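You operate a simulated robot arm through the tools that you are given. There is no shell and no other tool. Be economical: measure what you need, move in short steps, check, and stop when the job is done.

The job below is to be done with a simulated robot arm. You get a single attempt, and the scene is never put back.

TASK
Set both bench speed knobs halfway, then run each cylinder out and back.

It is judged by the outcome, as a careful person would: the job done as asked, and still so three seconds after it is handed in. It fails if anything else is knocked over, pushed out of place, dropped, spilled or broken.

THE ROBOT
A 7-joint arm with a two-finger parallel gripper, fixed in place. Base frame: the origin is at the foot of the arm, x ahead of it, y to its left, z up; the work surface is at about z = 0.9. Units: m, rad, N and s.
Its first joint turns from -2.601 to 2.601 rad. Payload 3.43 kg.
The TCP is the grasp point between the finger pads, 0.03 m short of the fingertips. In the tool frame z runs along the fingers and y along their closing line. The gripper opens to 0.094 m. The fingers are 0.028 m wide and 0.01 m thick; the gripper's body (0.05 by 0.096 m) begins 0.055 m behind the TCP.
Orientation is that of the tool frame in the base frame, as [roll, pitch, yaw] about the fixed x, y, z axes, in that order (R = Rz(yaw) Ry(pitch) Rx(roll)). With the fingers straight down and closing along the base's y, the tool's x points along the base's -x, its y along +y and its z along -z.

THE INTERFACE
- The arm moves only by the tool step_arm. Its argument "series" is a list that holds one entry, the list of rows, each a list of 7 numbers: the shift along the tool's x, y, z in m, then the turn, a rotation vector about the tool's x, y, z in rad, then the opening, from 0 (shut) to 1 (fully open). In form: [[[tx, ty, tz, wx, wy, wz, grip], ...]]. A call has 1 to 20 rows; each row shifts and turns the commanded pose from where the row before left it, along the tool's axes as they then stand. A row lasts 0.2 s, in which the tool goes at most 0.05 m and 0.15 rad; a call with a longer step from one row to the next is refused whole, and so is a gripper value outside its range. A pose out of reach is approached as far as the arm can. The call stops where the force on the tool passes 40 N (or 10 N more than at its start, if that is more) or the arm is blocked; 0.2 s more then pass. The fingers move at their own pace (about 0.045 m/s each) and stop on an object; they squeeze with about 38 N. The grip force told is the motor's: it shows also when the fingers shut on nothing. Time passes only in rows, and 0.2 s behind the last, so rows that do not move let the fingers close. It gives the time, the measured TCP pose, the force on the tool (base axes), the opening and the grip force at its end, in the units of the frame above (readings bear some noise), with the torque about the TCP (base axes, N m) and any sound that the robot's microphone picked up.
- Cameras (640 x 400 px; columns grow to the right, rows downward): "scene" is fixed at [0.3996, 0.5005, 1.542]; the picture's right is [1.00, 0.04, 0.00], its down [0.03, -0.66, -0.75] and it looks along [-0.03, 0.75, -0.66] (base axes); focal length 304 px, centre (320, 200). "wrist" rides on the gripper at [0.076, 0.014, -0.102] in the tool frame; the picture's right is [-0.18, 0.98, 0.00], its down [-0.75, -0.14, -0.64] and it looks along [-0.63, -0.12, 0.77] (tool axes); focal length 243 px, centre (320, 200). There is no depth. A picture from a camera that has moved, and an enlarged one, comes with that camera's place and axes in the base frame and with its lens.
- grab_frame(camera): a new picture of that camera. The clock stands still meanwhile.
- close_up(camera, box): a new picture of the part [left, top, right, bottom] of that camera's present view, enlarged. The clock stands still meanwhile.
- hand_in(): hands the job in; it is judged then, once.

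Go step by step. Nothing tells you positions but the pictures and the camera data: compare them with the known pose of the tool, close in by small moves and look again before you grip or let go. The budget is 120 turns and 76 pictures, counting those below and the enlarged ones. Unless the task says otherwise, let go and move clear before handing in, and close with one line.

The tools are called after "Emit:" as a command line: name --argument value ..., lists and objects as JSON in quotes. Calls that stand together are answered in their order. step_arm: Moves the arm, as the interface text tells. Its arguments: {"type":"object","properties":{"series":{"type":"array","items":{"type":"array","items":{"type":"array","items":{"type":"number"}}}}},"required":["series"]} The other tools are called the same way: grab_frame (camera) takes a picture; close_up (camera, box) takes an enlarged picture of a part of a camera's view; hand_in () hands the job in.

At the start:

```text
t: 0.0
position: [0.1913, 0.9685, 1.2134]
tcp_rot: [-3.14, -0.001, 3.141]
wrist_force: [-0.2, 1.2, 0.3]
ft_torque: [-0.02, 0.01, 0.03]
finger_gap: 0.0941
finger_force: 0.2
```

scene: 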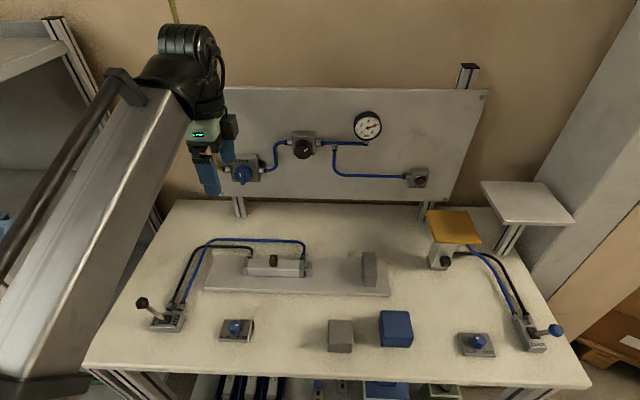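
wrist: 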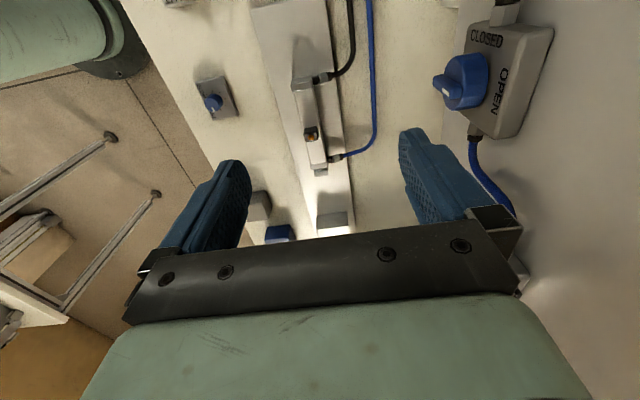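

I see a pneumatic bench: a wall panel with shut-off valve, regulator and gauge, and two cylinders, each with a lever valve and a blue knob on the bench. I'll look at each item enlarged.

Emit:
close_up --camera "scene" --box '[120, 280, 280, 380]'

Emit:
close_up --camera "scene" --box '[430, 280, 590, 380]'

Emit:
close_up --camera "scene" --box '[220, 90, 450, 234]'

Emit:
close_up --camera "scene" --box '[180, 210, 500, 360]'

```text
4.00 times, centred on (200, 330) of scene
camera zoom: at [0.3996, 0.5005, 1.542], right [1.0, 0.04, 0.0], down [0.03, -0.66, -0.75], along [-0.03, 0.75, -0.66], focal length 1216 px, centre (800, -320)
```

zoom: 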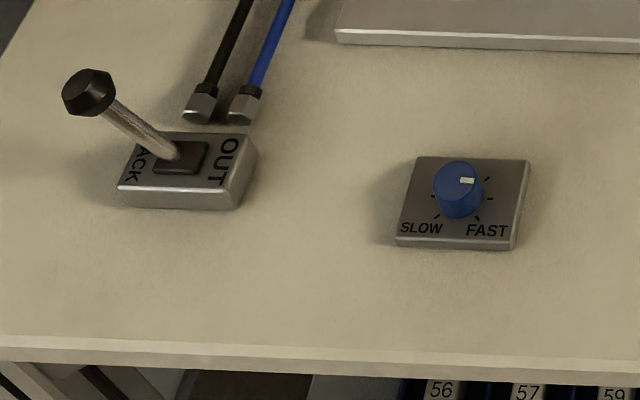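

```text
4.00 times, centred on (510, 330) of scene
camera zoom: at [0.3996, 0.5005, 1.542], right [1.0, 0.04, 0.0], down [0.03, -0.66, -0.75], along [-0.03, 0.75, -0.66], focal length 1216 px, centre (-440, -320)
```

zoom: 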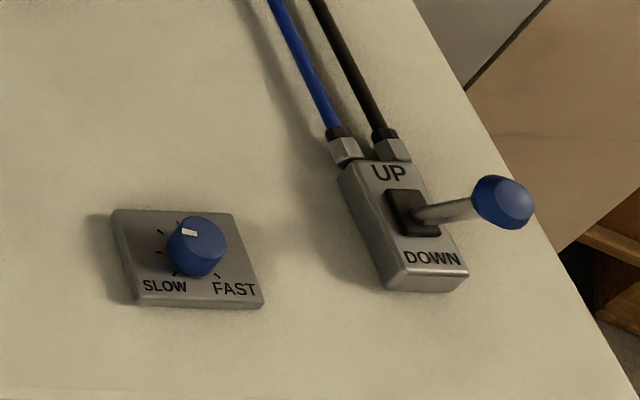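

```text
2.78 times, centred on (335, 162) of scene
camera zoom: at [0.3996, 0.5005, 1.542], right [1.0, 0.04, 0.0], down [0.03, -0.66, -0.75], along [-0.03, 0.75, -0.66], focal length 844 px, centre (278, 306)
```

zoom: 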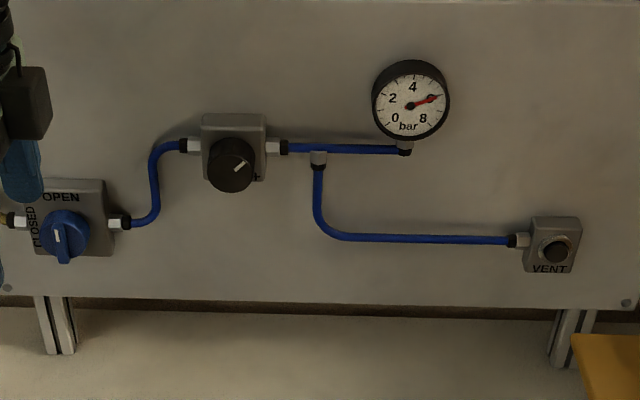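

```text
2.00 times, centred on (340, 285) of scene
camera zoom: at [0.3996, 0.5005, 1.542], right [1.0, 0.04, 0.0], down [0.03, -0.66, -0.75], along [-0.03, 0.75, -0.66], focal length 608 px, centre (280, 30)
```

zoom: 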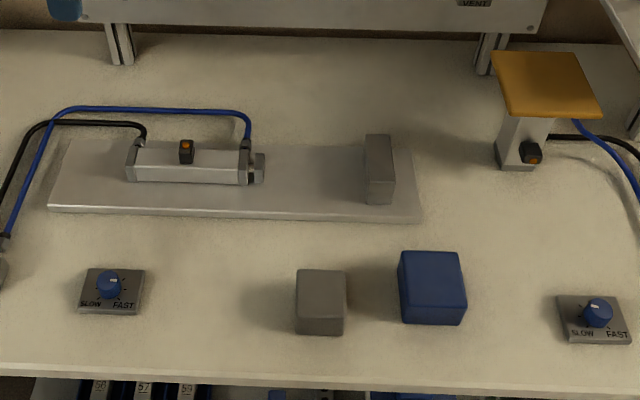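

Gauge shows about 6 bar and the supply points to OPEN, so air is on. I'll read the left knob from the wrist camera.

Emit:
close_up --camera "wrist" --box '[150, 40, 278, 120]'

Emit:
close_up --camera "scene" --box '[215, 310, 263, 340]'

Emit:
close_up --camera "scene" --box '[452, 325, 500, 355]'

```text
5.00 times, centred on (214, 80) of wrist
camera zoom: at [0.1146, 0.984, 1.3148], right [0.18, 0.98, 0.0], down [0.75, -0.14, 0.64], along [0.63, -0.12, -0.77], focal length 1213 px, centre (850, 800)
```

zoom: 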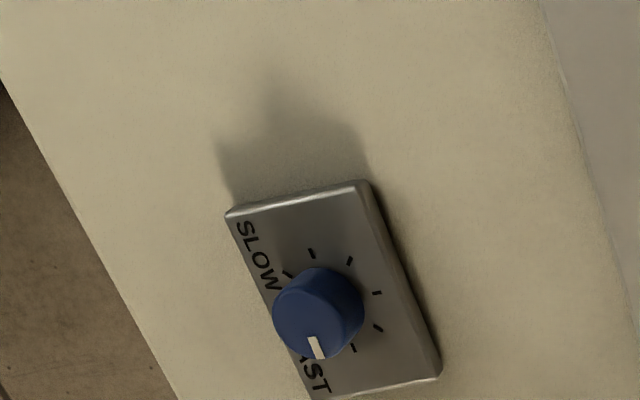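

```text
13.33 times, centred on (239, 325) of scene
camera zoom: at [0.3996, 0.5005, 1.542], right [1.0, 0.04, 0.0], down [0.03, -0.66, -0.75], along [-0.03, 0.75, -0.66], focal length 4052 px, centre (1400, -1467)
```

zoom: 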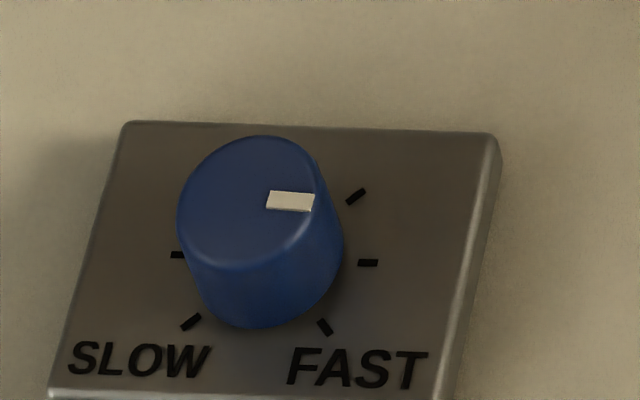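

```text
13.33 times, centred on (476, 340) of scene
camera zoom: at [0.3996, 0.5005, 1.542], right [1.0, 0.04, 0.0], down [0.03, -0.66, -0.75], along [-0.03, 0.75, -0.66], focal length 4052 px, centre (-1760, -1667)
```

zoom: 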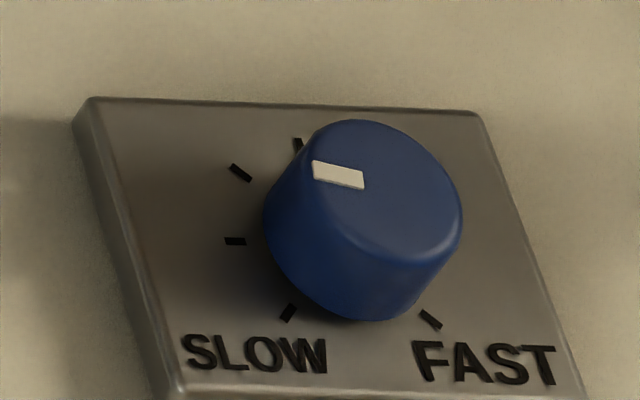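

The left knob points right (toward +x, about 90° past the middle, on the FAST side) at about (0.213, 0.790). The right one points left (about 80–90° on the SLOW side) at about (0.708, 0.782), and halfway is straight back (+y). I'll move above the left knob first.

Emit:
step_arm --series '[[[-0.004, -0.036, 0.02, 0, 0, 0, 0.5], [-0.004, -0.036, 0.03, 0, 0, 0, 0.5], [-0.004, -0.036, 0.03, 0, 0, 0, 0.5], [-0.005, -0.036, 0.03, 0, 0, 0, 0.5], [-0.005, -0.036, 0.03, 0, 0, 0, 0.5], [0, 0, 0.03, 0, 0, 0, 0.5], [0, 0, 0, 0, 0, 0.14, 0.5], [0, 0, 0, 0, 0, 0.14, 0.5], [0, 0, 0, 0, 0, 0.14, 0.5], [0, 0, 0, 0, 0, 0.14, 0.5], [0, 0, 0, 0, 0, 0.14, 0.5], [0, 0, 0, 0, 0, 0.085, 0.5], [0, 0, 0, 0, 0, 0, 0.5]]]'

Emit:
grab_frame --camera "wrist"

Emit:
grab_frame --camera "scene"

```text
t: 2.8
position: [0.2132, 0.7883, 1.0431]
tcp_rot: [-3.14, 0.0, 2.358]
wrist_force: [0.5, 0.0, -0.6]
ft_torque: [0.01, 0.0, -0.02]
finger_gap: 0.0469
finger_force: 0.0
```

```text
66 pictures are left
camera wrist: at [0.1689, 0.8536, 1.1447], right [0.83, 0.56, 0.0], down [0.43, -0.63, 0.64], along [0.36, -0.53, -0.77], focal length 243 px, centre (320, 200)
```

wrist: 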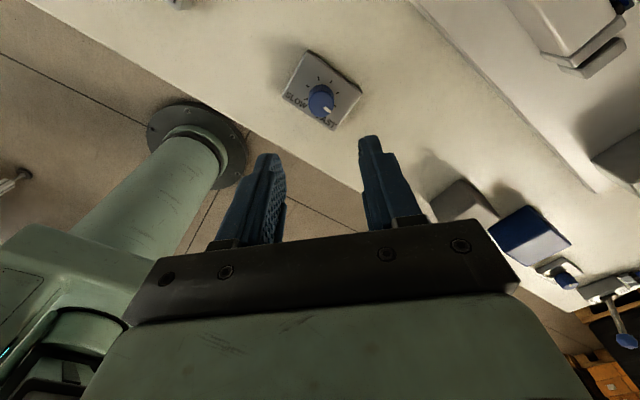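

```text
65 pictures are left
```

scene: 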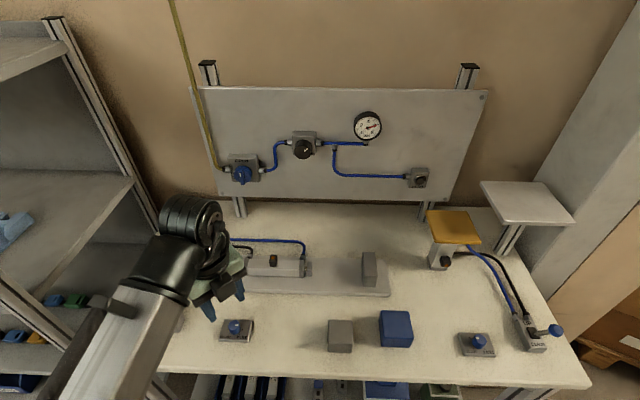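

Comparing the two views of the knob to fix its place.

Emit:
close_up --camera "wrist" --box '[272, 45, 368, 135]'

```text
4.44 times, centred on (320, 90) of wrist
camera zoom: at [0.1689, 0.8536, 1.1447], right [0.83, 0.56, 0.0], down [0.43, -0.63, 0.64], along [0.36, -0.53, -0.77], focal length 1078 px, centre (320, 689)
```

zoom: 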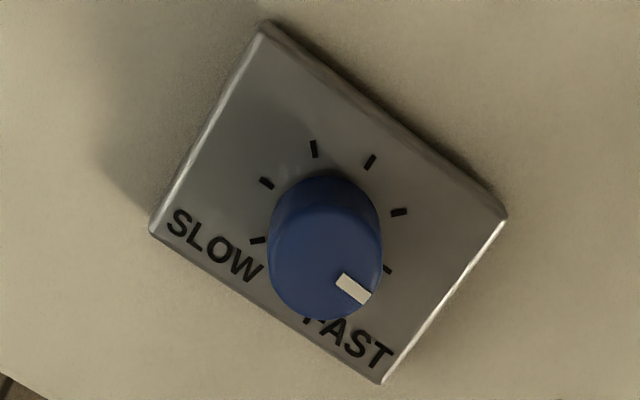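

Both views agree: the left knob is at (0.2093, 0.7954), top near z 0.93, pointing along +x. I'll align and descend around it.

Emit:
step_arm --series '[[[0.0077, 0.0021, 0.02, 0, 0, 0, 0.5], [0, 0, 0.025, 0, 0, 0, 0.5], [0, 0, 0.025, 0, 0, 0, 0.5], [0, 0, 0.012, 0, 0, 0, 0.5], [0, 0, 0.01, 0, 0, 0, 0.5], [0, 0, 0, 0, 0, 0, 0.5]]]'

Emit:
grab_frame --camera "scene"

Emit:
close_up --camera "scene" --box '[190, 290, 286, 350]'

Emit:
grab_frame --camera "wrist"

```text
t: 4.2
position: [0.2081, 0.7965, 0.9504]
tcp_rot: [3.141, 0.0, 2.355]
wrist_force: [0.5, 0.0, 0.3]
ft_torque: [0.01, 0.02, 0.03]
finger_gap: 0.047
finger_force: 0.1
```

```text
63 pictures are left
```

scene: 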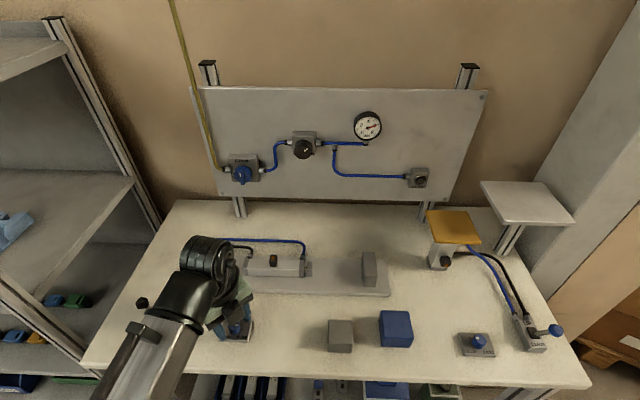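

```text
6.67 times, centred on (238, 320) of scene
camera zoom: at [0.3996, 0.5005, 1.542], right [1.0, 0.04, 0.0], down [0.03, -0.66, -0.75], along [-0.03, 0.75, -0.66], focal length 2026 px, centre (867, -600)
```

zoom: 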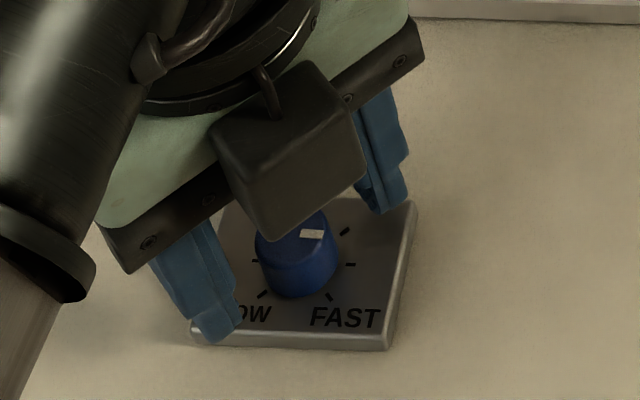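

```text
61 pictures are left
camera wrist: at [0.1651, 0.8605, 1.053], right [0.82, 0.57, 0.0], down [0.43, -0.63, 0.64], along [0.36, -0.53, -0.77], focal length 243 px, centre (320, 200)
```

wrist: 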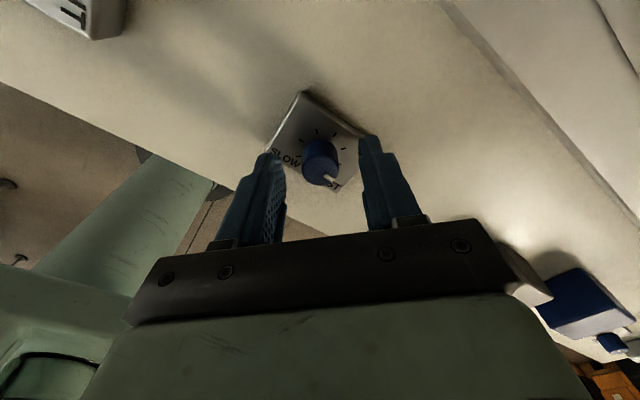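

The fingers straddle the knob. I'll lower 3 mm, close, and turn it +90° about vertical (negative about tool z).

Emit:
step_arm --series '[[[0, 0, 0.003, 0, 0, 0, 0.5], [0, 0, 0, 0, 0, 0, 0.1], [0, 0, 0, 0, 0, 0, 0.1], [0, 0, 0, 0, 0, 0, 0.1]]]'

Emit:
step_arm --series '[[[0, 0, 0, 0, 0, -0.13, 0.1], [0, 0, 0, 0, 0, -0.13, 0.1], [0, 0, 0, 0, 0, -0.13, 0.1], [0, 0, 0, 0, 0, -0.13, 0.1], [0, 0, 0, 0, 0, -0.13, 0.1], [0, 0, 0, 0, 0, -0.13, 0.1], [0, 0, 0, 0, 0, -0.13, 0.1], [0, 0, 0, 0, 0, -0.13, 0.1], [0, 0, 0, 0, 0, -0.13, 0.1], [0, 0, 0, 0, 0, -0.13, 0.1], [0, 0, 0, 0, 0, -0.13, 0.1], [0, 0, 0, 0, 0, -0.14, 0.1], [0, 0, 0, 0, 0, 0, 0.1], [0, 0, 0, 0, 0, 0, 0.1]]]'

Emit:
close_up --camera "scene" --box '[190, 290, 286, 350]'

```text
t: 5.2
position: [0.2093, 0.7962, 0.9468]
tcp_rot: [3.14, -0.001, 2.357]
wrist_force: [-0.7, -1.1, -2.1]
ft_torque: [0.22, -0.13, 0.0]
finger_gap: 0.0226
finger_force: 41.0
```

```text
t: 8.2
position: [0.2094, 0.7941, 0.9468]
tcp_rot: [-3.139, -0.005, -2.357]
wrist_force: [-3.6, -30.4, -17.5]
ft_torque: [0.0, 0.02, -0.01]
finger_gap: 0.0225
finger_force: 45.1
```

```text
6.67 times, centred on (238, 320) of scene
camera zoom: at [0.3996, 0.5005, 1.542], right [1.0, 0.04, 0.0], down [0.03, -0.66, -0.75], along [-0.03, 0.75, -0.66], focal length 2026 px, centre (867, -600)
```

zoom: 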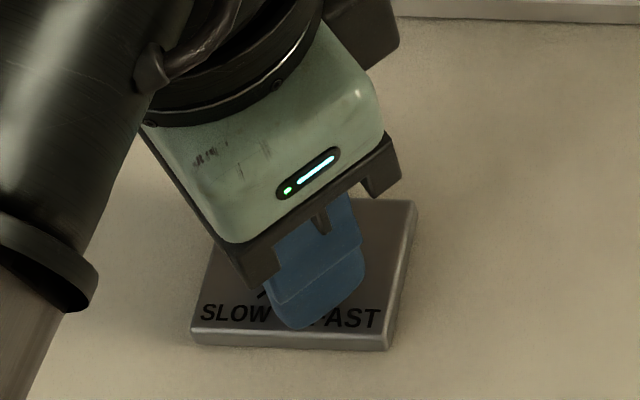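

It turned; there is some side load from a small offset. I'll let go, rise and check the pointer.

Emit:
step_arm --series '[[[0, 0, 0, 0, 0, 0, 0.5], [0, 0, 0, 0, 0, 0, 0.5], [0, 0, 0, 0, 0, 0, 0.5], [0, 0, -0.03, 0, 0, 0, 0.5], [0, 0, -0.04, 0, 0, 0, 0.5], [0, 0, -0.04, 0, 0, 0, 0.5]]]'

Emit:
close_up --camera "scene" --box '[190, 290, 286, 350]'

Emit:
grab_frame --camera "wrist"

```text
t: 9.6
position: [0.2099, 0.7961, 1.0589]
tcp_rot: [-3.141, 0.0, -2.357]
wrist_force: [-0.4, 0.1, -0.1]
ft_torque: [0.0, 0.0, -0.01]
finger_gap: 0.047
finger_force: 0.2
```

```text
6.67 times, centred on (238, 320) of scene
camera zoom: at [0.3996, 0.5005, 1.542], right [1.0, 0.04, 0.0], down [0.03, -0.66, -0.75], along [-0.03, 0.75, -0.66], focal length 2026 px, centre (867, -600)
```

zoom: 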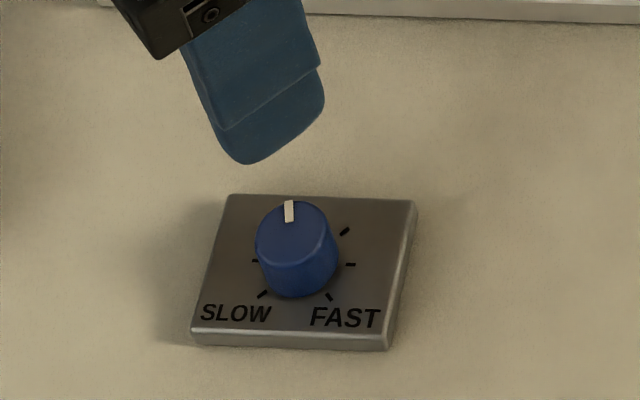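

```text
58 pictures are left
camera wrist: at [0.1448, 0.7534, 1.161], right [-0.56, 0.83, 0.0], down [0.63, 0.43, 0.64], along [0.53, 0.36, -0.77], focal length 243 px, centre (320, 200)
```

wrist: 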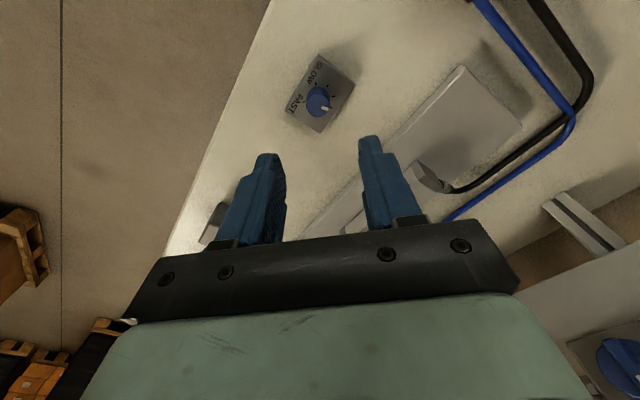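

Let me measure the left pointer more exactly.

Emit:
close_up --camera "wrist" --box '[272, 45, 368, 135]'

Emit:
close_up --camera "scene" --box '[215, 310, 263, 340]'

```text
4.44 times, centred on (320, 90) of wrist
camera zoom: at [0.1448, 0.7534, 1.161], right [-0.56, 0.83, 0.0], down [0.63, 0.43, 0.64], along [0.53, 0.36, -0.77], focal length 1078 px, centre (320, 689)
```

zoom: 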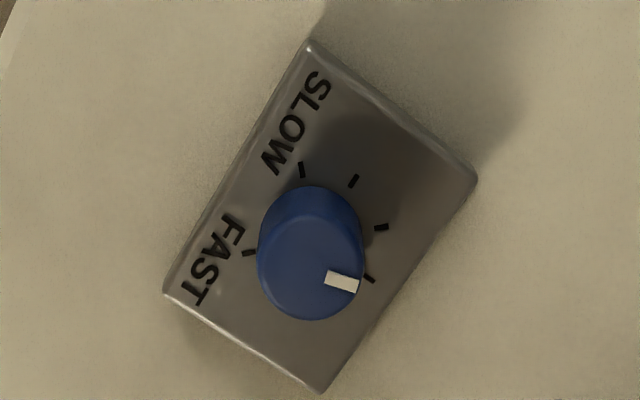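

```text
13.33 times, centred on (239, 325) of scene
camera zoom: at [0.3996, 0.5005, 1.542], right [1.0, 0.04, 0.0], down [0.03, -0.66, -0.75], along [-0.03, 0.75, -0.66], focal length 4052 px, centre (1400, -1467)
```

zoom: 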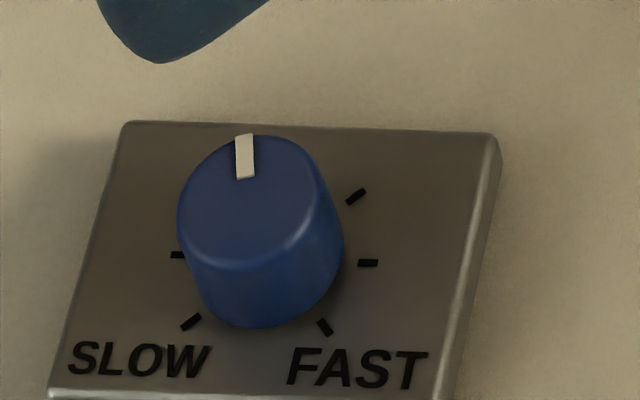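

The left pointer overshot about 17° toward SLOW. I'll regrip and turn it back about 0.30 rad.

Emit:
step_arm --series '[[[0, 0, 0.04, 0, 0, 0, 0.5], [0, 0, 0.04, 0, 0, 0, 0.5], [0, 0, 0.031, 0, 0, 0, 0.5], [0, 0, 0, 0, 0, 0, 0.5], [0, 0, 0, 0, 0, 0, 0.1], [0, 0, 0, 0, 0, 0, 0.1], [0, 0, 0, 0, 0, 0, 0.1], [0, 0, 0, 0, 0, 0.1, 0.1], [0, 0, 0, 0, 0, 0.1, 0.1], [0, 0, 0, 0, 0, 0.1, 0.1], [0, 0, 0, 0, 0, 0, 0.1], [0, 0, 0, 0, 0, 0, 0.5], [0, 0, 0, 0, 0, 0, 0.5], [0, 0, 0, 0, 0, 0, 0.5], [0, 0, -0.03, 0, 0, 0, 0.5], [0, 0, -0.04, 0, 0, 0, 0.5], [0, 0, -0.04, 0, 0, 0, 0.5]]]'

Emit:
close_up --camera "scene" --box '[215, 310, 263, 340]'

```text
t: 13.2
position: [0.2081, 0.7966, 1.0572]
tcp_rot: [-3.141, 0.0, -2.657]
wrist_force: [0.2, -0.1, 0.8]
ft_torque: [-0.01, -0.01, -0.02]
finger_gap: 0.047
finger_force: 0.1
```

```text
13.33 times, centred on (239, 325) of scene
camera zoom: at [0.3996, 0.5005, 1.542], right [1.0, 0.04, 0.0], down [0.03, -0.66, -0.75], along [-0.03, 0.75, -0.66], focal length 4052 px, centre (1400, -1467)
```

zoom: 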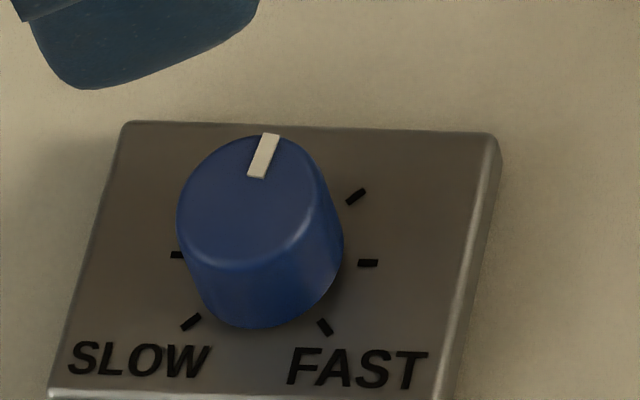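

The left knob is now within about 2° of halfway. Next is the left lever (base near (0.058, 0.803), leaning to BACK); I'll rotate so the fingers close along x and look at it.

Emit:
step_arm --series '[[[0, 0, -0.02, 0, 0, -0.14, 0.5], [0, 0, -0.02, 0, 0, -0.14, 0.5], [0, 0, 0, 0, 0, -0.14, 0.5], [0, 0, 0, 0, 0, -0.14, 0.5], [0, 0, 0, 0, 0, -0.14, 0.5], [0, 0, 0, 0, 0, -0.14, 0.5], [0, 0, 0, 0, 0, -0.14, 0.5], [0, 0, 0, 0, 0, -0.105, 0.5], [0.02, 0.035, 0, 0, 0, 0, 0.5], [0.02, 0.035, 0, 0, 0, 0, 0.5], [0.02, 0.035, 0, 0, 0, 0, 0.5], [0.02, 0.035, 0, 0, 0, 0, 0.6], [0.017, 0.028, 0, 0, 0, 0, 0.6], [0, 0, 0, 0, 0, 0, 0.6]]]'

Emit:
grab_frame --camera "wrist"

Emit:
grab_frame --camera "scene"

```text
t: 16.2
position: [0.0418, 0.6998, 1.0972]
tcp_rot: [3.142, -0.001, -1.57]
wrist_force: [0.2, 0.3, 0.6]
ft_torque: [-0.01, 0.0, 0.01]
finger_gap: 0.0561
finger_force: 0.0
```

```text
54 pictures are left
camera wrist: at [0.027, 0.6233, 1.1992], right [-0.98, 0.18, 0.0], down [0.14, 0.75, 0.64], along [0.12, 0.63, -0.77], focal length 243 px, centre (320, 200)
```

wrist: 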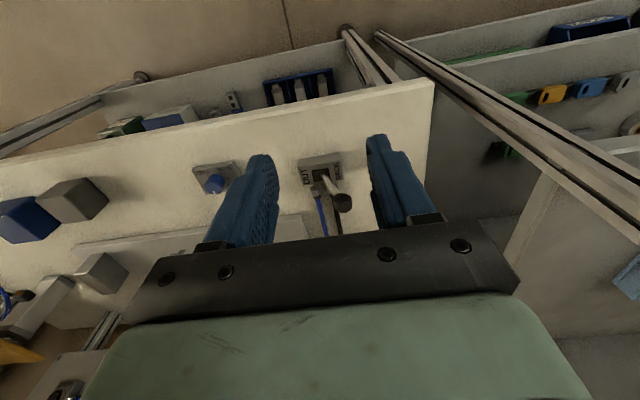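

```text
53 pictures are left
```

scene: 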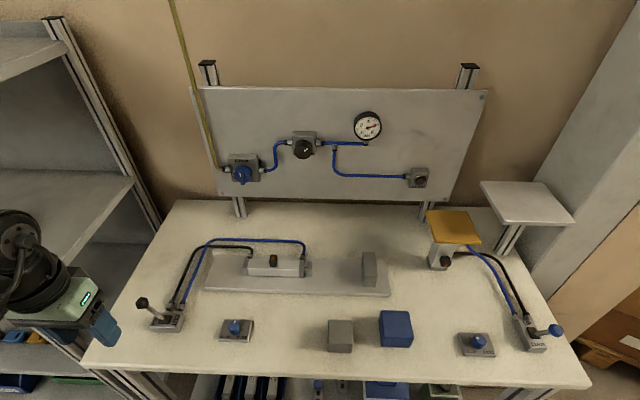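

Triangulated, the lever ball is at about (0.033, 0.809, 0.981). I'll go above it and straddle it with the open fingers.

Emit:
step_arm --series '[[[-0.037, 0.003, 0, 0, 0, 0, 0.65], [-0.036, 0.003, 0, 0, 0, 0, 0.65], [-0.036, 0.003, 0, 0, 0, 0, 0.65], [0, 0, 0, 0, 0, 0, 0.65]]]'

Emit:
close_up --camera "scene" --box '[60, 230, 252, 350]'

Emit:
grab_frame --camera "wrist"

```text
t: 17.2
position: [0.0311, 0.8083, 1.0974]
tcp_rot: [-3.141, 0.0, -1.572]
wrist_force: [-0.3, 0.1, -0.1]
ft_torque: [0.01, -0.02, 0.0]
finger_gap: 0.0612
finger_force: 0.1
```

```text
3.33 times, centred on (156, 290) of scene
camera zoom: at [0.3996, 0.5005, 1.542], right [1.0, 0.04, 0.0], down [0.03, -0.66, -0.75], along [-0.03, 0.75, -0.66], focal length 1013 px, centre (867, -100)
```

zoom: 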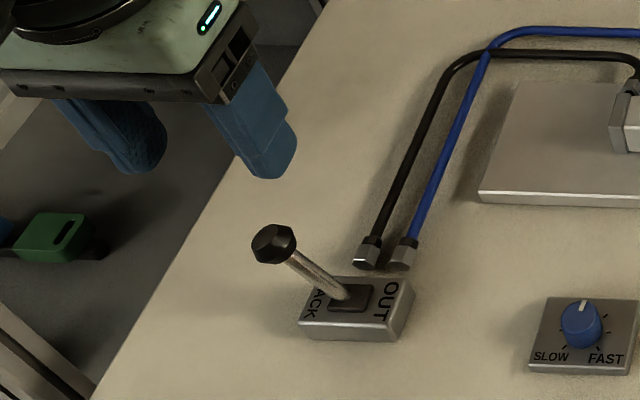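

```text
51 pictures are left
camera wrist: at [0.0173, 0.733, 1.1993], right [-0.98, 0.18, 0.0], down [0.14, 0.75, 0.64], along [0.12, 0.63, -0.77], focal length 243 px, centre (320, 200)
```

wrist: 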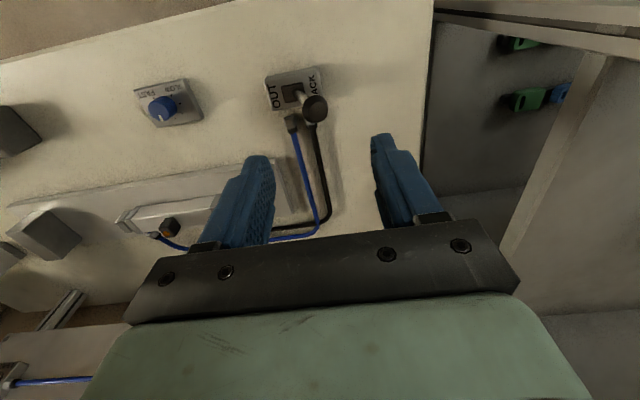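

The ball is at about (0.035, 0.808). Descending so the fingers straddle it.

Emit:
step_arm --series '[[[0, -0.003, 0.03, 0, 0, 0, 0.65], [0, 0, 0.03, 0, 0, 0, 0.65], [0, 0, 0.03, 0, 0, 0, 0.65], [0, 0, 0.022, 0, 0, 0, 0.65], [0, 0, 0, 0, 0, 0, 0.65]]]'

Emit:
close_up --camera "scene" --box '[60, 230, 252, 350]'

Emit:
grab_frame --camera "wrist"

```text
t: 18.4
position: [0.0345, 0.8073, 0.9843]
tcp_rot: [-3.14, 0.0, -1.571]
wrist_force: [0.8, -0.1, 0.5]
ft_torque: [0.04, 0.0, 0.0]
finger_gap: 0.0611
finger_force: 0.0
```

```text
3.33 times, centred on (156, 290) of scene
camera zoom: at [0.3996, 0.5005, 1.542], right [1.0, 0.04, 0.0], down [0.03, -0.66, -0.75], along [-0.03, 0.75, -0.66], focal length 1013 px, centre (867, -100)
```

zoom: 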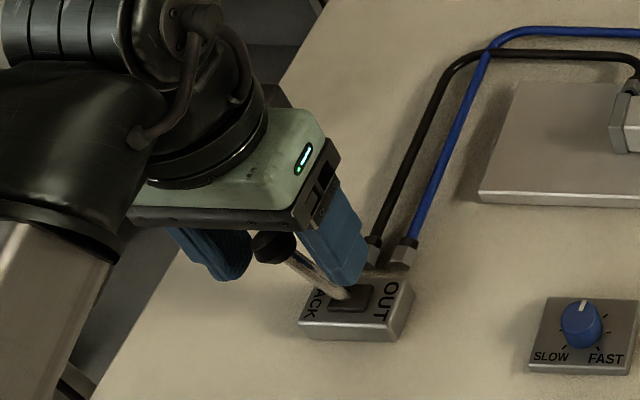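

```text
49 pictures are left
camera wrist: at [0.0204, 0.7325, 1.0868], right [-0.98, 0.18, 0.0], down [0.14, 0.75, 0.64], along [0.12, 0.63, -0.77], focal length 243 px, centre (320, 200)
```

wrist: 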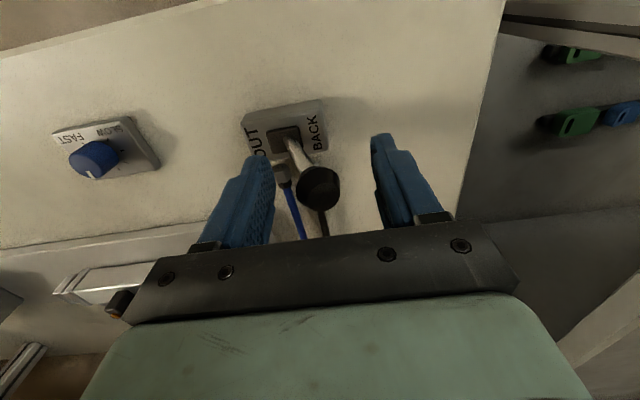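

The ball sits between the fingers. I'll push the lever toward OUT (+x).

Emit:
step_arm --series '[[[0, -0.01, 0, 0, 0, 0, 0.65], [0, -0.01, 0, 0, 0, 0, 0.65], [0, -0.01, 0, 0, 0, 0, 0.65], [0, -0.01, 0, 0, 0, 0, 0.65], [0, -0.01, 0, 0, 0, 0, 0.65], [0, -0.006, 0, 0, 0, 0, 0.65], [0, 0, 0, 0, 0, 0, 0.65]]]'

Emit:
grab_frame --camera "scene"

Emit:
grab_frame --camera "wrist"

```text
t: 20.0
position: [0.0914, 0.8083, 0.9843]
tcp_rot: [-3.14, 0.001, -1.571]
wrist_force: [0.0, -1.3, 0.6]
ft_torque: [-0.04, -0.01, 0.01]
finger_gap: 0.061
finger_force: 0.0
```

```text
48 pictures are left
```

scene: 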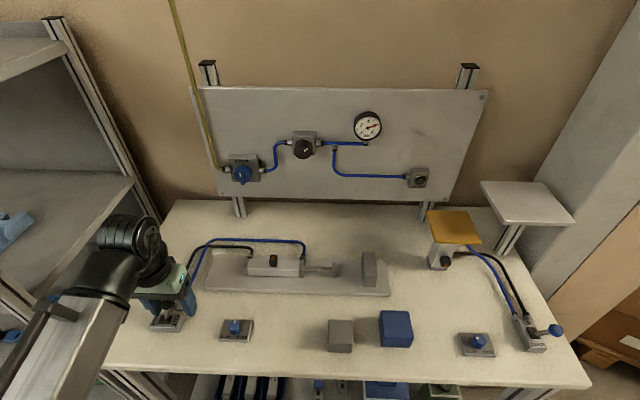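

```text
47 pictures are left
camera wrist: at [0.0769, 0.7326, 1.0869], right [-0.98, 0.18, 0.0], down [0.14, 0.75, 0.64], along [0.12, 0.63, -0.77], focal length 243 px, centre (320, 200)
```

wrist: 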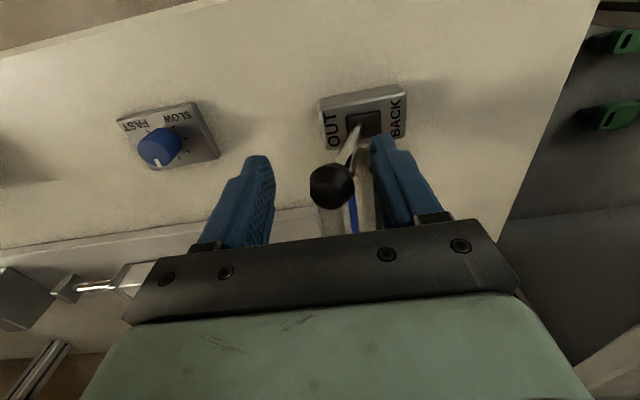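

The lever clicked over to OUT and the rod is extending. I'll wait for it to reach full travel.

Emit:
step_arm --series '[[[0, 0, 0, 0, 0, 0, 0.65], [0, 0, 0, 0, 0, 0, 0.65], [0, 0, 0, 0, 0, 0, 0.65], [0, 0, 0, 0, 0, 0, 0.65], [0, 0, 0, 0, 0, 0, 0.65], [0, 0, 0, 0, 0, 0, 0.65], [0, 0, 0, 0, 0, 0, 0.65], [0, 0, 0, 0, 0, 0, 0.65], [0, 0, 0, 0, 0, 0, 0.65], [0, 0, 0, 0, 0, 0, 0.65], [0, 0, 0, 0, 0, 0, 0.65], [0, 0, 0, 0, 0, 0, 0.65], [0, 0, 0, 0, 0, 0, 0.65], [0, 0, 0, 0, 0, 0, 0.65], [0, 0, 0, 0, 0, 0, 0.65]]]'

Emit:
close_up --camera "scene" --box '[130, 220, 418, 340]'

```text
t: 23.2
position: [0.0911, 0.8087, 0.985]
tcp_rot: [3.141, 0.0, -1.57]
wrist_force: [0.1, 0.7, 0.5]
ft_torque: [-0.02, 0.02, 0.01]
finger_gap: 0.0611
finger_force: 0.1
```

```text
2.22 times, centred on (274, 280) of scene
camera zoom: at [0.3996, 0.5005, 1.542], right [1.0, 0.04, 0.0], down [0.03, -0.66, -0.75], along [-0.03, 0.75, -0.66], focal length 675 px, centre (422, 22)
```

zoom: 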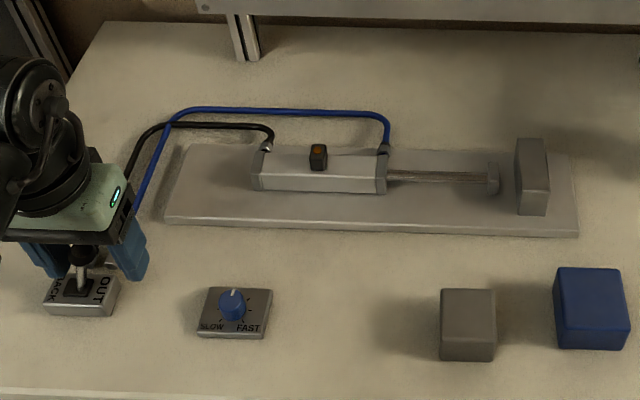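

The rod is almost at the block; checking whether it still moves.

Emit:
step_arm --series '[[[0, 0, 0, 0, 0, 0, 0.65], [0, 0, 0, 0, 0, 0, 0.65], [0, 0, 0, 0, 0, 0, 0.65], [0, 0, 0, 0, 0, 0, 0.65], [0, 0, 0, 0, 0, 0, 0.65], [0, 0, 0, 0, 0, 0, 0.65], [0, 0, 0, 0, 0, 0, 0.65], [0, 0, 0, 0, 0, 0, 0.65]]]'

Emit:
close_up --camera "scene" --box '[130, 220, 418, 340]'

```text
t: 25.0
position: [0.0915, 0.8074, 0.9841]
tcp_rot: [-3.141, 0.0, -1.573]
wrist_force: [0.8, 0.3, -0.4]
ft_torque: [-0.01, 0.04, 0.03]
finger_gap: 0.0612
finger_force: 0.1
```

```text
2.22 times, centred on (274, 280) of scene
camera zoom: at [0.3996, 0.5005, 1.542], right [1.0, 0.04, 0.0], down [0.03, -0.66, -0.75], along [-0.03, 0.75, -0.66], focal length 675 px, centre (422, 22)
```

zoom: 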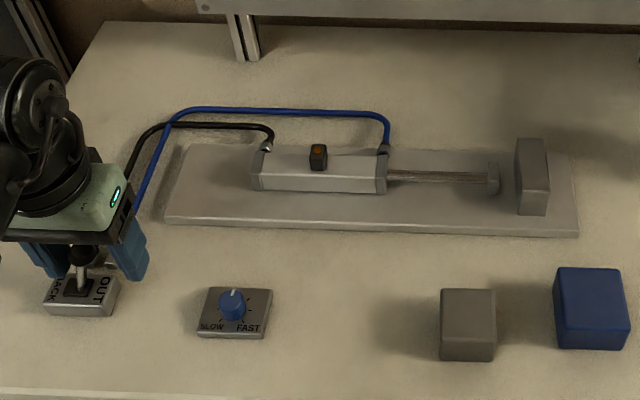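

It's fully out. Now pushing the lever back to BACK (−x).

Emit:
step_arm --series '[[[0, 0.01, 0, 0, 0, 0, 0.65], [0, 0.01, 0, 0, 0, 0, 0.65], [0, 0.01, 0, 0, 0, 0, 0.65], [0, 0.01, 0, 0, 0, 0, 0.65], [0, 0.01, 0, 0, 0, 0, 0.65], [0, 0.01, 0, 0, 0, 0, 0.65], [0, 0.005, 0, 0, 0, 0, 0.65], [0, -0.009, 0, 0, 0, 0, 0.65], [0, 0, 0, 0, 0, 0, 0.65], [0, 0, 0, 0, 0, 0, 0.65], [0, 0, 0, 0, 0, 0, 0.65], [0, 0, 0, 0, 0, 0, 0.65], [0, 0, 0, 0, 0, 0, 0.65], [0, 0, 0, 0, 0, 0, 0.65], [0, 0, 0, 0, 0, 0, 0.65]]]'

Emit:
grab_frame --camera "wrist"

Emit:
close_up --camera "scene" --box '[130, 220, 418, 340]'

```text
t: 28.2
position: [0.034, 0.8073, 0.9838]
tcp_rot: [-3.141, 0.0, -1.57]
wrist_force: [-0.5, -0.6, 0.3]
ft_torque: [0.01, 0.02, -0.02]
finger_gap: 0.0612
finger_force: 0.2
```

```text
44 pictures are left
camera wrist: at [0.0204, 0.7323, 1.087], right [-0.98, 0.18, 0.0], down [0.14, 0.75, 0.64], along [0.12, 0.63, -0.77], focal length 243 px, centre (320, 200)
```

wrist: 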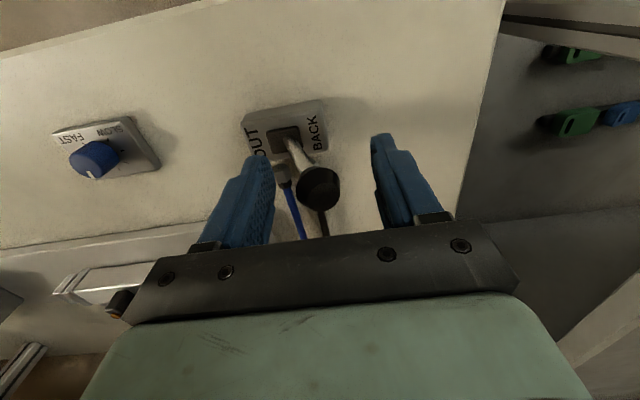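

```text
2.22 times, centred on (274, 280) of scene
camera zoom: at [0.3996, 0.5005, 1.542], right [1.0, 0.04, 0.0], down [0.03, -0.66, -0.75], along [-0.03, 0.75, -0.66], focal length 675 px, centre (422, 22)
```

zoom: 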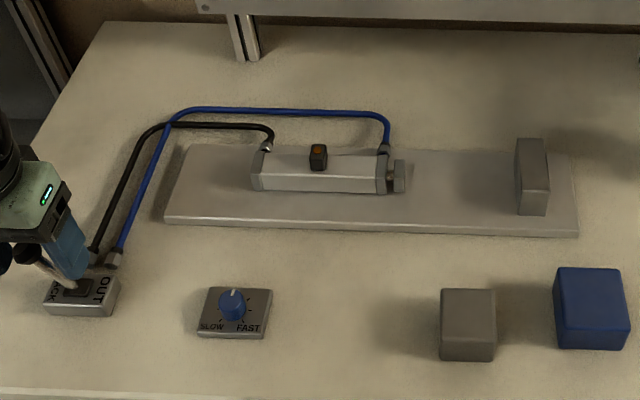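

The left cylinder has gone out and back. I'll lift and swing over to the right side, starting at a safe radius.

Emit:
step_arm --series '[[[0, 0, -0.045, 0, 0, 0, 0.5], [0, 0, -0.045, 0, 0, 0, 0.5], [0, 0, -0.045, 0, 0, 0, 0.5], [0, 0, -0.02, 0, 0, 0.1225, 0.5], [0, 0, 0, 0, 0, 0.1225, 0.5], [0, 0, 0, 0, 0, 0.1225, 0.5], [0, 0, 0, 0, 0, 0.1225, 0.5], [0, 0, 0, 0, 0, 0.1225, 0.5], [0, 0, 0, 0, 0, 0.1225, 0.5]]]'

Emit:
step_arm --series '[[[-0.0214, -0.0396, 0, 0, 0, 0, 0.5], [-0.0214, -0.0396, 0, 0, 0, 0, 0.5], [-0.0214, -0.0396, 0, 0, 0, 0, 0.5], [-0.0214, -0.0396, 0, 0, 0, 0, 0.5], [-0.0214, -0.0396, 0, 0, 0, 0, 0.5], [-0.0214, -0.0396, 0, 0, 0, 0, 0.5], [-0.0214, -0.0396, 0, 0, 0, 0, 0.5], [-0.0214, -0.0396, 0, 0, 0, 0, 0.5], [-0.0214, -0.0396, 0, 0, 0, 0, 0.5], [-0.0214, -0.0396, 0, 0, 0, 0, 0.5], [-0.0214, -0.0396, 0, 0, 0, 0, 0.5], [-0.0214, -0.0396, 0, 0, 0, 0, 0.5], [-0.0214, -0.0396, 0, 0, 0, 0, 0.5], [0, 0, 0, 0, 0, 0, 0.5]]]'

Emit:
grab_frame --camera "wrist"

Emit:
grab_frame --camera "scene"

```text
t: 30.2
position: [0.0337, 0.8086, 1.1392]
tcp_rot: [3.141, 0.002, -2.311]
wrist_force: [-0.6, 0.5, -0.1]
ft_torque: [0.02, 0.0, 0.02]
finger_gap: 0.0471
finger_force: 0.0
```

```text
t: 33.2
position: [0.6039, 0.6696, 1.1394]
tcp_rot: [3.141, -0.001, -2.306]
wrist_force: [-0.1, 0.0, 0.2]
ft_torque: [-0.02, 0.02, 0.02]
finger_gap: 0.0472
finger_force: 0.0
```

```text
42 pictures are left
camera wrist: at [0.5415, 0.6223, 1.2423], right [-0.61, 0.8, 0.0], down [0.61, 0.46, 0.64], along [0.51, 0.39, -0.77], focal length 243 px, centre (320, 200)
```

wrist: 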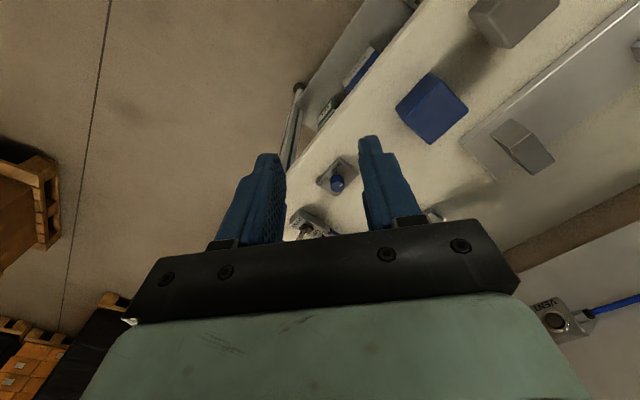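

```text
41 pictures are left
```

scene: 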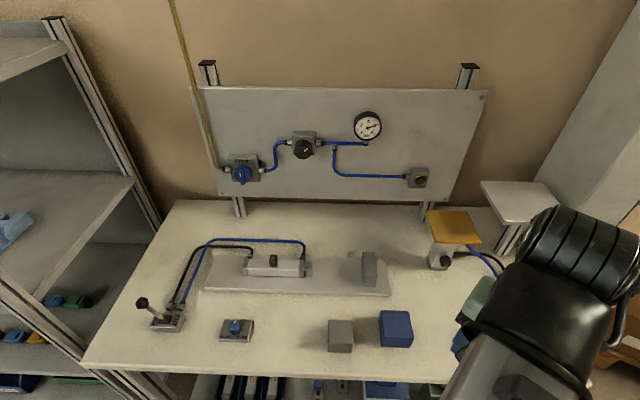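

Now tilting the tool about 30° outward and hovering over the right knob (about (0.711, 0.786)) to test reach.

Emit:
step_arm --series '[[[0, 0, 0, 0, -0.131, 0, 0.5], [0, 0, 0, 0, -0.131, 0, 0.5], [0, 0, 0, 0, -0.131, 0, 0.5], [0, 0, 0, 0, -0.131, 0, 0.5], [-0.0127, -0.0003, 0.0369, 0, 0, 0, 0.5], [-0.0127, -0.0003, 0.0369, 0, 0, 0, 0.5], [-0.0127, -0.0003, 0.0369, 0, 0, 0, 0.5], [-0.0127, -0.0003, 0.0369, 0, 0, 0, 0.5], [-0.0127, -0.0003, 0.0369, 0, 0, 0, 0.5], [0, 0, 0, 0, 0, 0, 0.5]]]'

Emit:
grab_frame --camera "wrist"

Emit:
grab_frame --camera "scene"

```text
t: 35.4
position: [0.7018, 0.7779, 1.0122]
tcp_rot: [-3.141, 0.525, -2.307]
wrist_force: [0.0, 0.7, -0.1]
ft_torque: [0.02, 0.01, -0.05]
finger_gap: 0.0471
finger_force: 0.0
```

```text
40 pictures are left
camera wrist: at [0.613, 0.7007, 1.0622], right [-0.62, 0.78, 0.09], down [0.33, 0.15, 0.93], along [0.71, 0.61, -0.35], focal length 243 px, centre (320, 200)
```

wrist: 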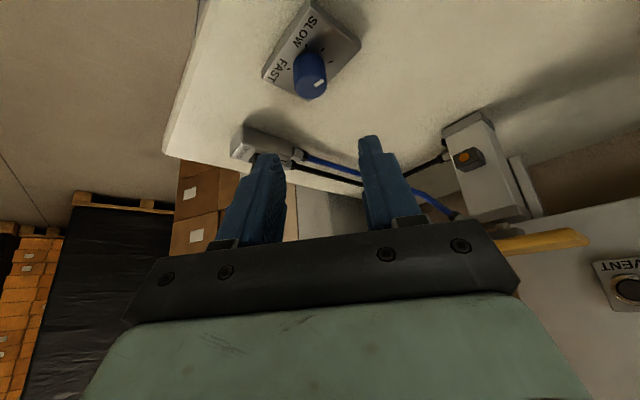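

```text
39 pictures are left
```

scene: 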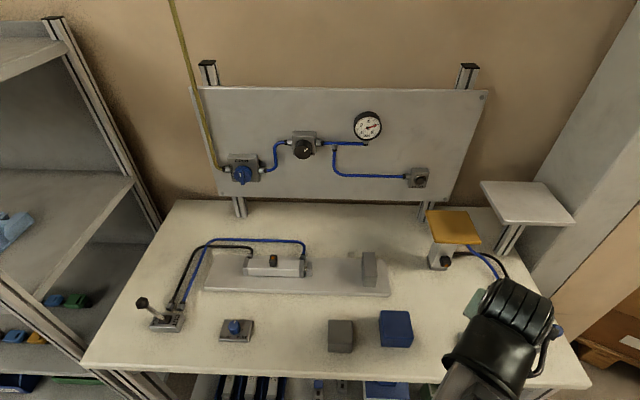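

It reaches fine. Zooming in on the right knob to fix its position and pointer.

Emit:
close_up --camera "wrist" --box '[256, 0, 368, 105]'

```text
3.81 times, centred on (312, 52) of wrist
camera zoom: at [0.613, 0.7007, 1.0622], right [-0.62, 0.78, 0.09], down [0.33, 0.15, 0.93], along [0.71, 0.61, -0.35], focal length 924 px, centre (350, 762)
```

zoom: 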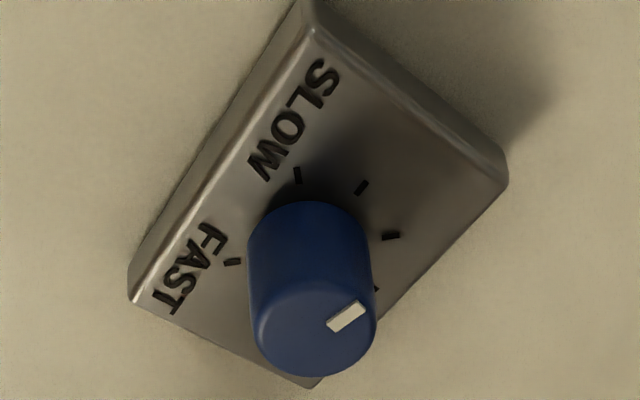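

Right knob is at about (0.7103, 0.786), pointer about 70–80° to the SLOW side. I'll pre-rotate +20°, descend around it, and check before gripping.

Emit:
step_arm --series '[[[0.001, -0.001, 0, 0, 0, 0, 0.5], [0, -0.0015, 0, -0.0585, 0, -0.101, 0.5], [0, -0.0015, 0, -0.0585, 0, -0.101, 0.5], [0, -0.0015, 0, -0.0585, 0, -0.101, 0.5], [0.0106, 0, 0.0184, 0, 0, 0, 0.5], [0.0106, 0, 0.0184, 0, 0, 0, 0.5], [0.0053, 0, 0.0092, 0, 0, 0, 0.5], [0.0053, 0, 0.0092, 0, 0, 0, 0.5], [0, 0, 0, 0, 0, 0, 0.5]]]'

Emit:
grab_frame --camera "wrist"

Emit:
close_up --camera "scene" --box '[432, 300, 528, 360]'

```text
t: 37.4
position: [0.7071, 0.7736, 0.9462]
tcp_rot: [3.141, 0.525, -1.957]
wrist_force: [-0.2, -0.4, 0.3]
ft_torque: [-0.01, -0.05, 0.0]
finger_gap: 0.0471
finger_force: 0.1
```

```text
37 pictures are left
camera wrist: at [0.6494, 0.6708, 0.9977], right [-0.85, 0.52, 0.09], down [0.26, 0.25, 0.93], along [0.46, 0.82, -0.35], focal length 243 px, centre (320, 200)
```

wrist: 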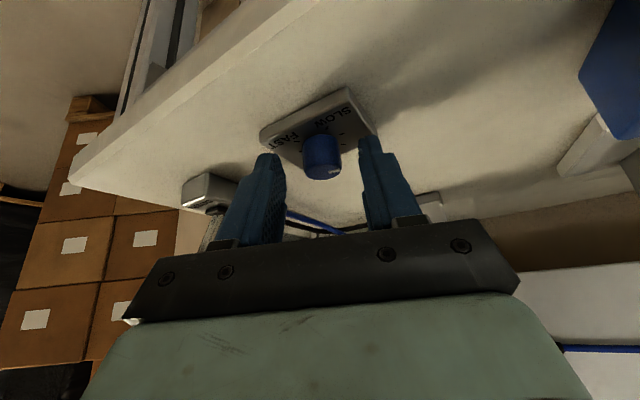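

```text
6.67 times, centred on (480, 330) of scene
camera zoom: at [0.3996, 0.5005, 1.542], right [1.0, 0.04, 0.0], down [0.03, -0.66, -0.75], along [-0.03, 0.75, -0.66], focal length 2026 px, centre (-747, -667)
```

zoom: 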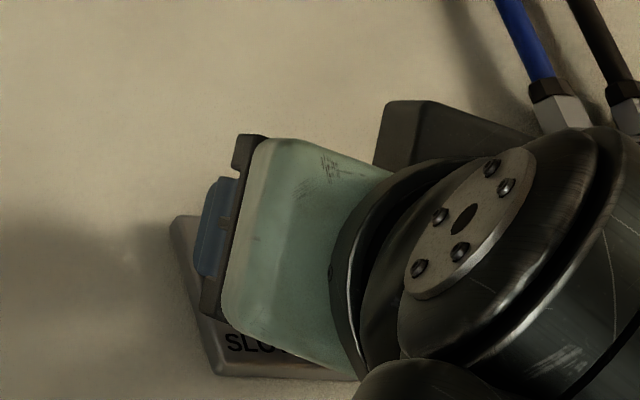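

The knob sits centred between the pads. Gripping and turning clockwise about the vertical by 0.65 rad.

Emit:
step_arm --series '[[[0, 0.0015, 0, 0, 0, 0, 0.1], [0, 0, 0, 0, 0, 0, 0.1], [0, 0, 0, 0, 0, 0, 0.1], [0, 0, 0, 0, 0, 0, 0.1]]]'

Emit:
step_arm --series '[[[0, 0.0012, 0, 0.05, 0, 0.0866, 0.1], [0, 0.0012, 0, 0.05, 0, 0.0866, 0.1], [0, 0.0012, 0, 0.05, 0, 0.0866, 0.1], [0, 0.0012, 0, 0.05, 0, 0.0866, 0.1], [0, 0.0012, 0, 0.05, 0, 0.0866, 0.1], [0, 0.0012, 0, 0.05, 0, 0.0866, 0.1], [0, 0.0006, 0, 0.025, 0, 0.0433, 0.1], [0, 0, 0, 0, 0, 0, 0.1]]]'

Emit:
grab_frame --camera "wrist"

```text
t: 38.4
position: [0.7054, 0.7731, 0.9467]
tcp_rot: [-3.141, 0.523, -1.956]
wrist_force: [-0.8, -1.1, -0.7]
ft_torque: [0.11, -0.05, -0.02]
finger_gap: 0.0224
finger_force: 45.1
```

```text
t: 40.2
position: [0.7004, 0.7798, 0.9474]
tcp_rot: [3.14, 0.525, -2.609]
wrist_force: [5.4, 3.3, 1.3]
ft_torque: [0.22, -0.3, -0.04]
finger_gap: 0.0223
finger_force: 45.1
```

```text
35 pictures are left
camera wrist: at [0.5915, 0.732, 0.9977], right [-0.36, 0.93, 0.09], down [0.36, 0.05, 0.93], along [0.86, 0.37, -0.35], focal length 243 px, centre (320, 200)
```

wrist: 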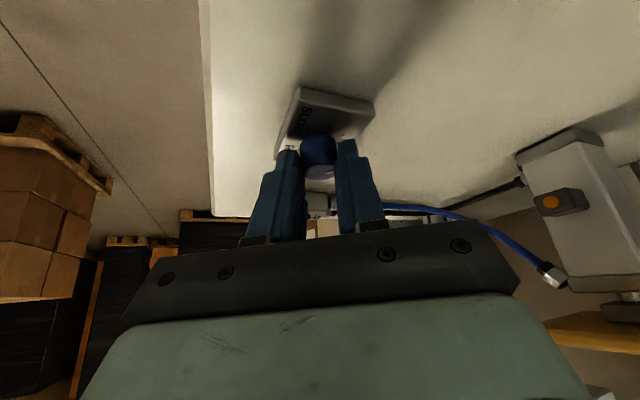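

Low forces; the turn went well. I'll release, rotate back to the nominal angle while lifting slightly, and look at the pointer.

Emit:
step_arm --series '[[[0, 0, 0, 0, 0, 0, 0.5], [0, 0, 0, 0, 0, 0, 0.5], [0, 0, 0, 0, 0, 0, 0.5], [-0.01, 0, -0.0173, 0, 0, 0, 0.5], [-0.015, 0, -0.026, 0, 0, 0, 0.5], [0, -0.0012, 0, -0.05, 0, -0.0866, 0.5], [0, -0.0012, 0, -0.05, 0, -0.0866, 0.5], [0, -0.0012, 0, -0.05, 0, -0.0866, 0.5], [0, 0, 0, 0, 0, 0, 0.5]]]'

Emit:
close_up --camera "wrist" --box '[256, 20, 384, 130]'

```text
t: 42.2
position: [0.7009, 0.776, 0.9981]
tcp_rot: [3.141, 0.523, -2.306]
wrist_force: [0.4, 1.1, 0.3]
ft_torque: [0.0, 0.03, -0.01]
finger_gap: 0.0469
finger_force: 0.1
```

```text
3.64 times, centred on (320, 75) of wrist
camera zoom: at [0.6127, 0.6988, 1.0479], right [-0.62, 0.78, 0.09], down [0.33, 0.15, 0.93], along [0.71, 0.61, -0.35], focal length 882 px, centre (320, 654)
```

zoom: 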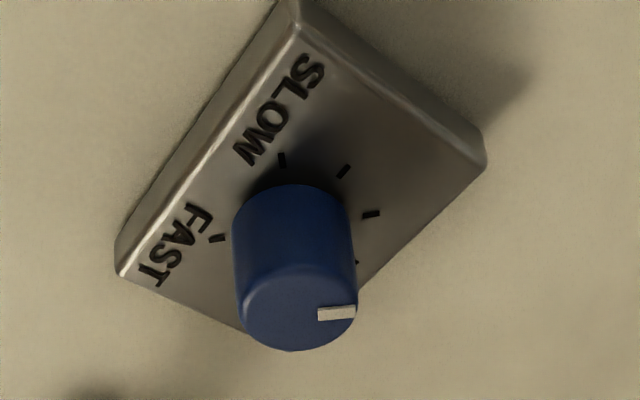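

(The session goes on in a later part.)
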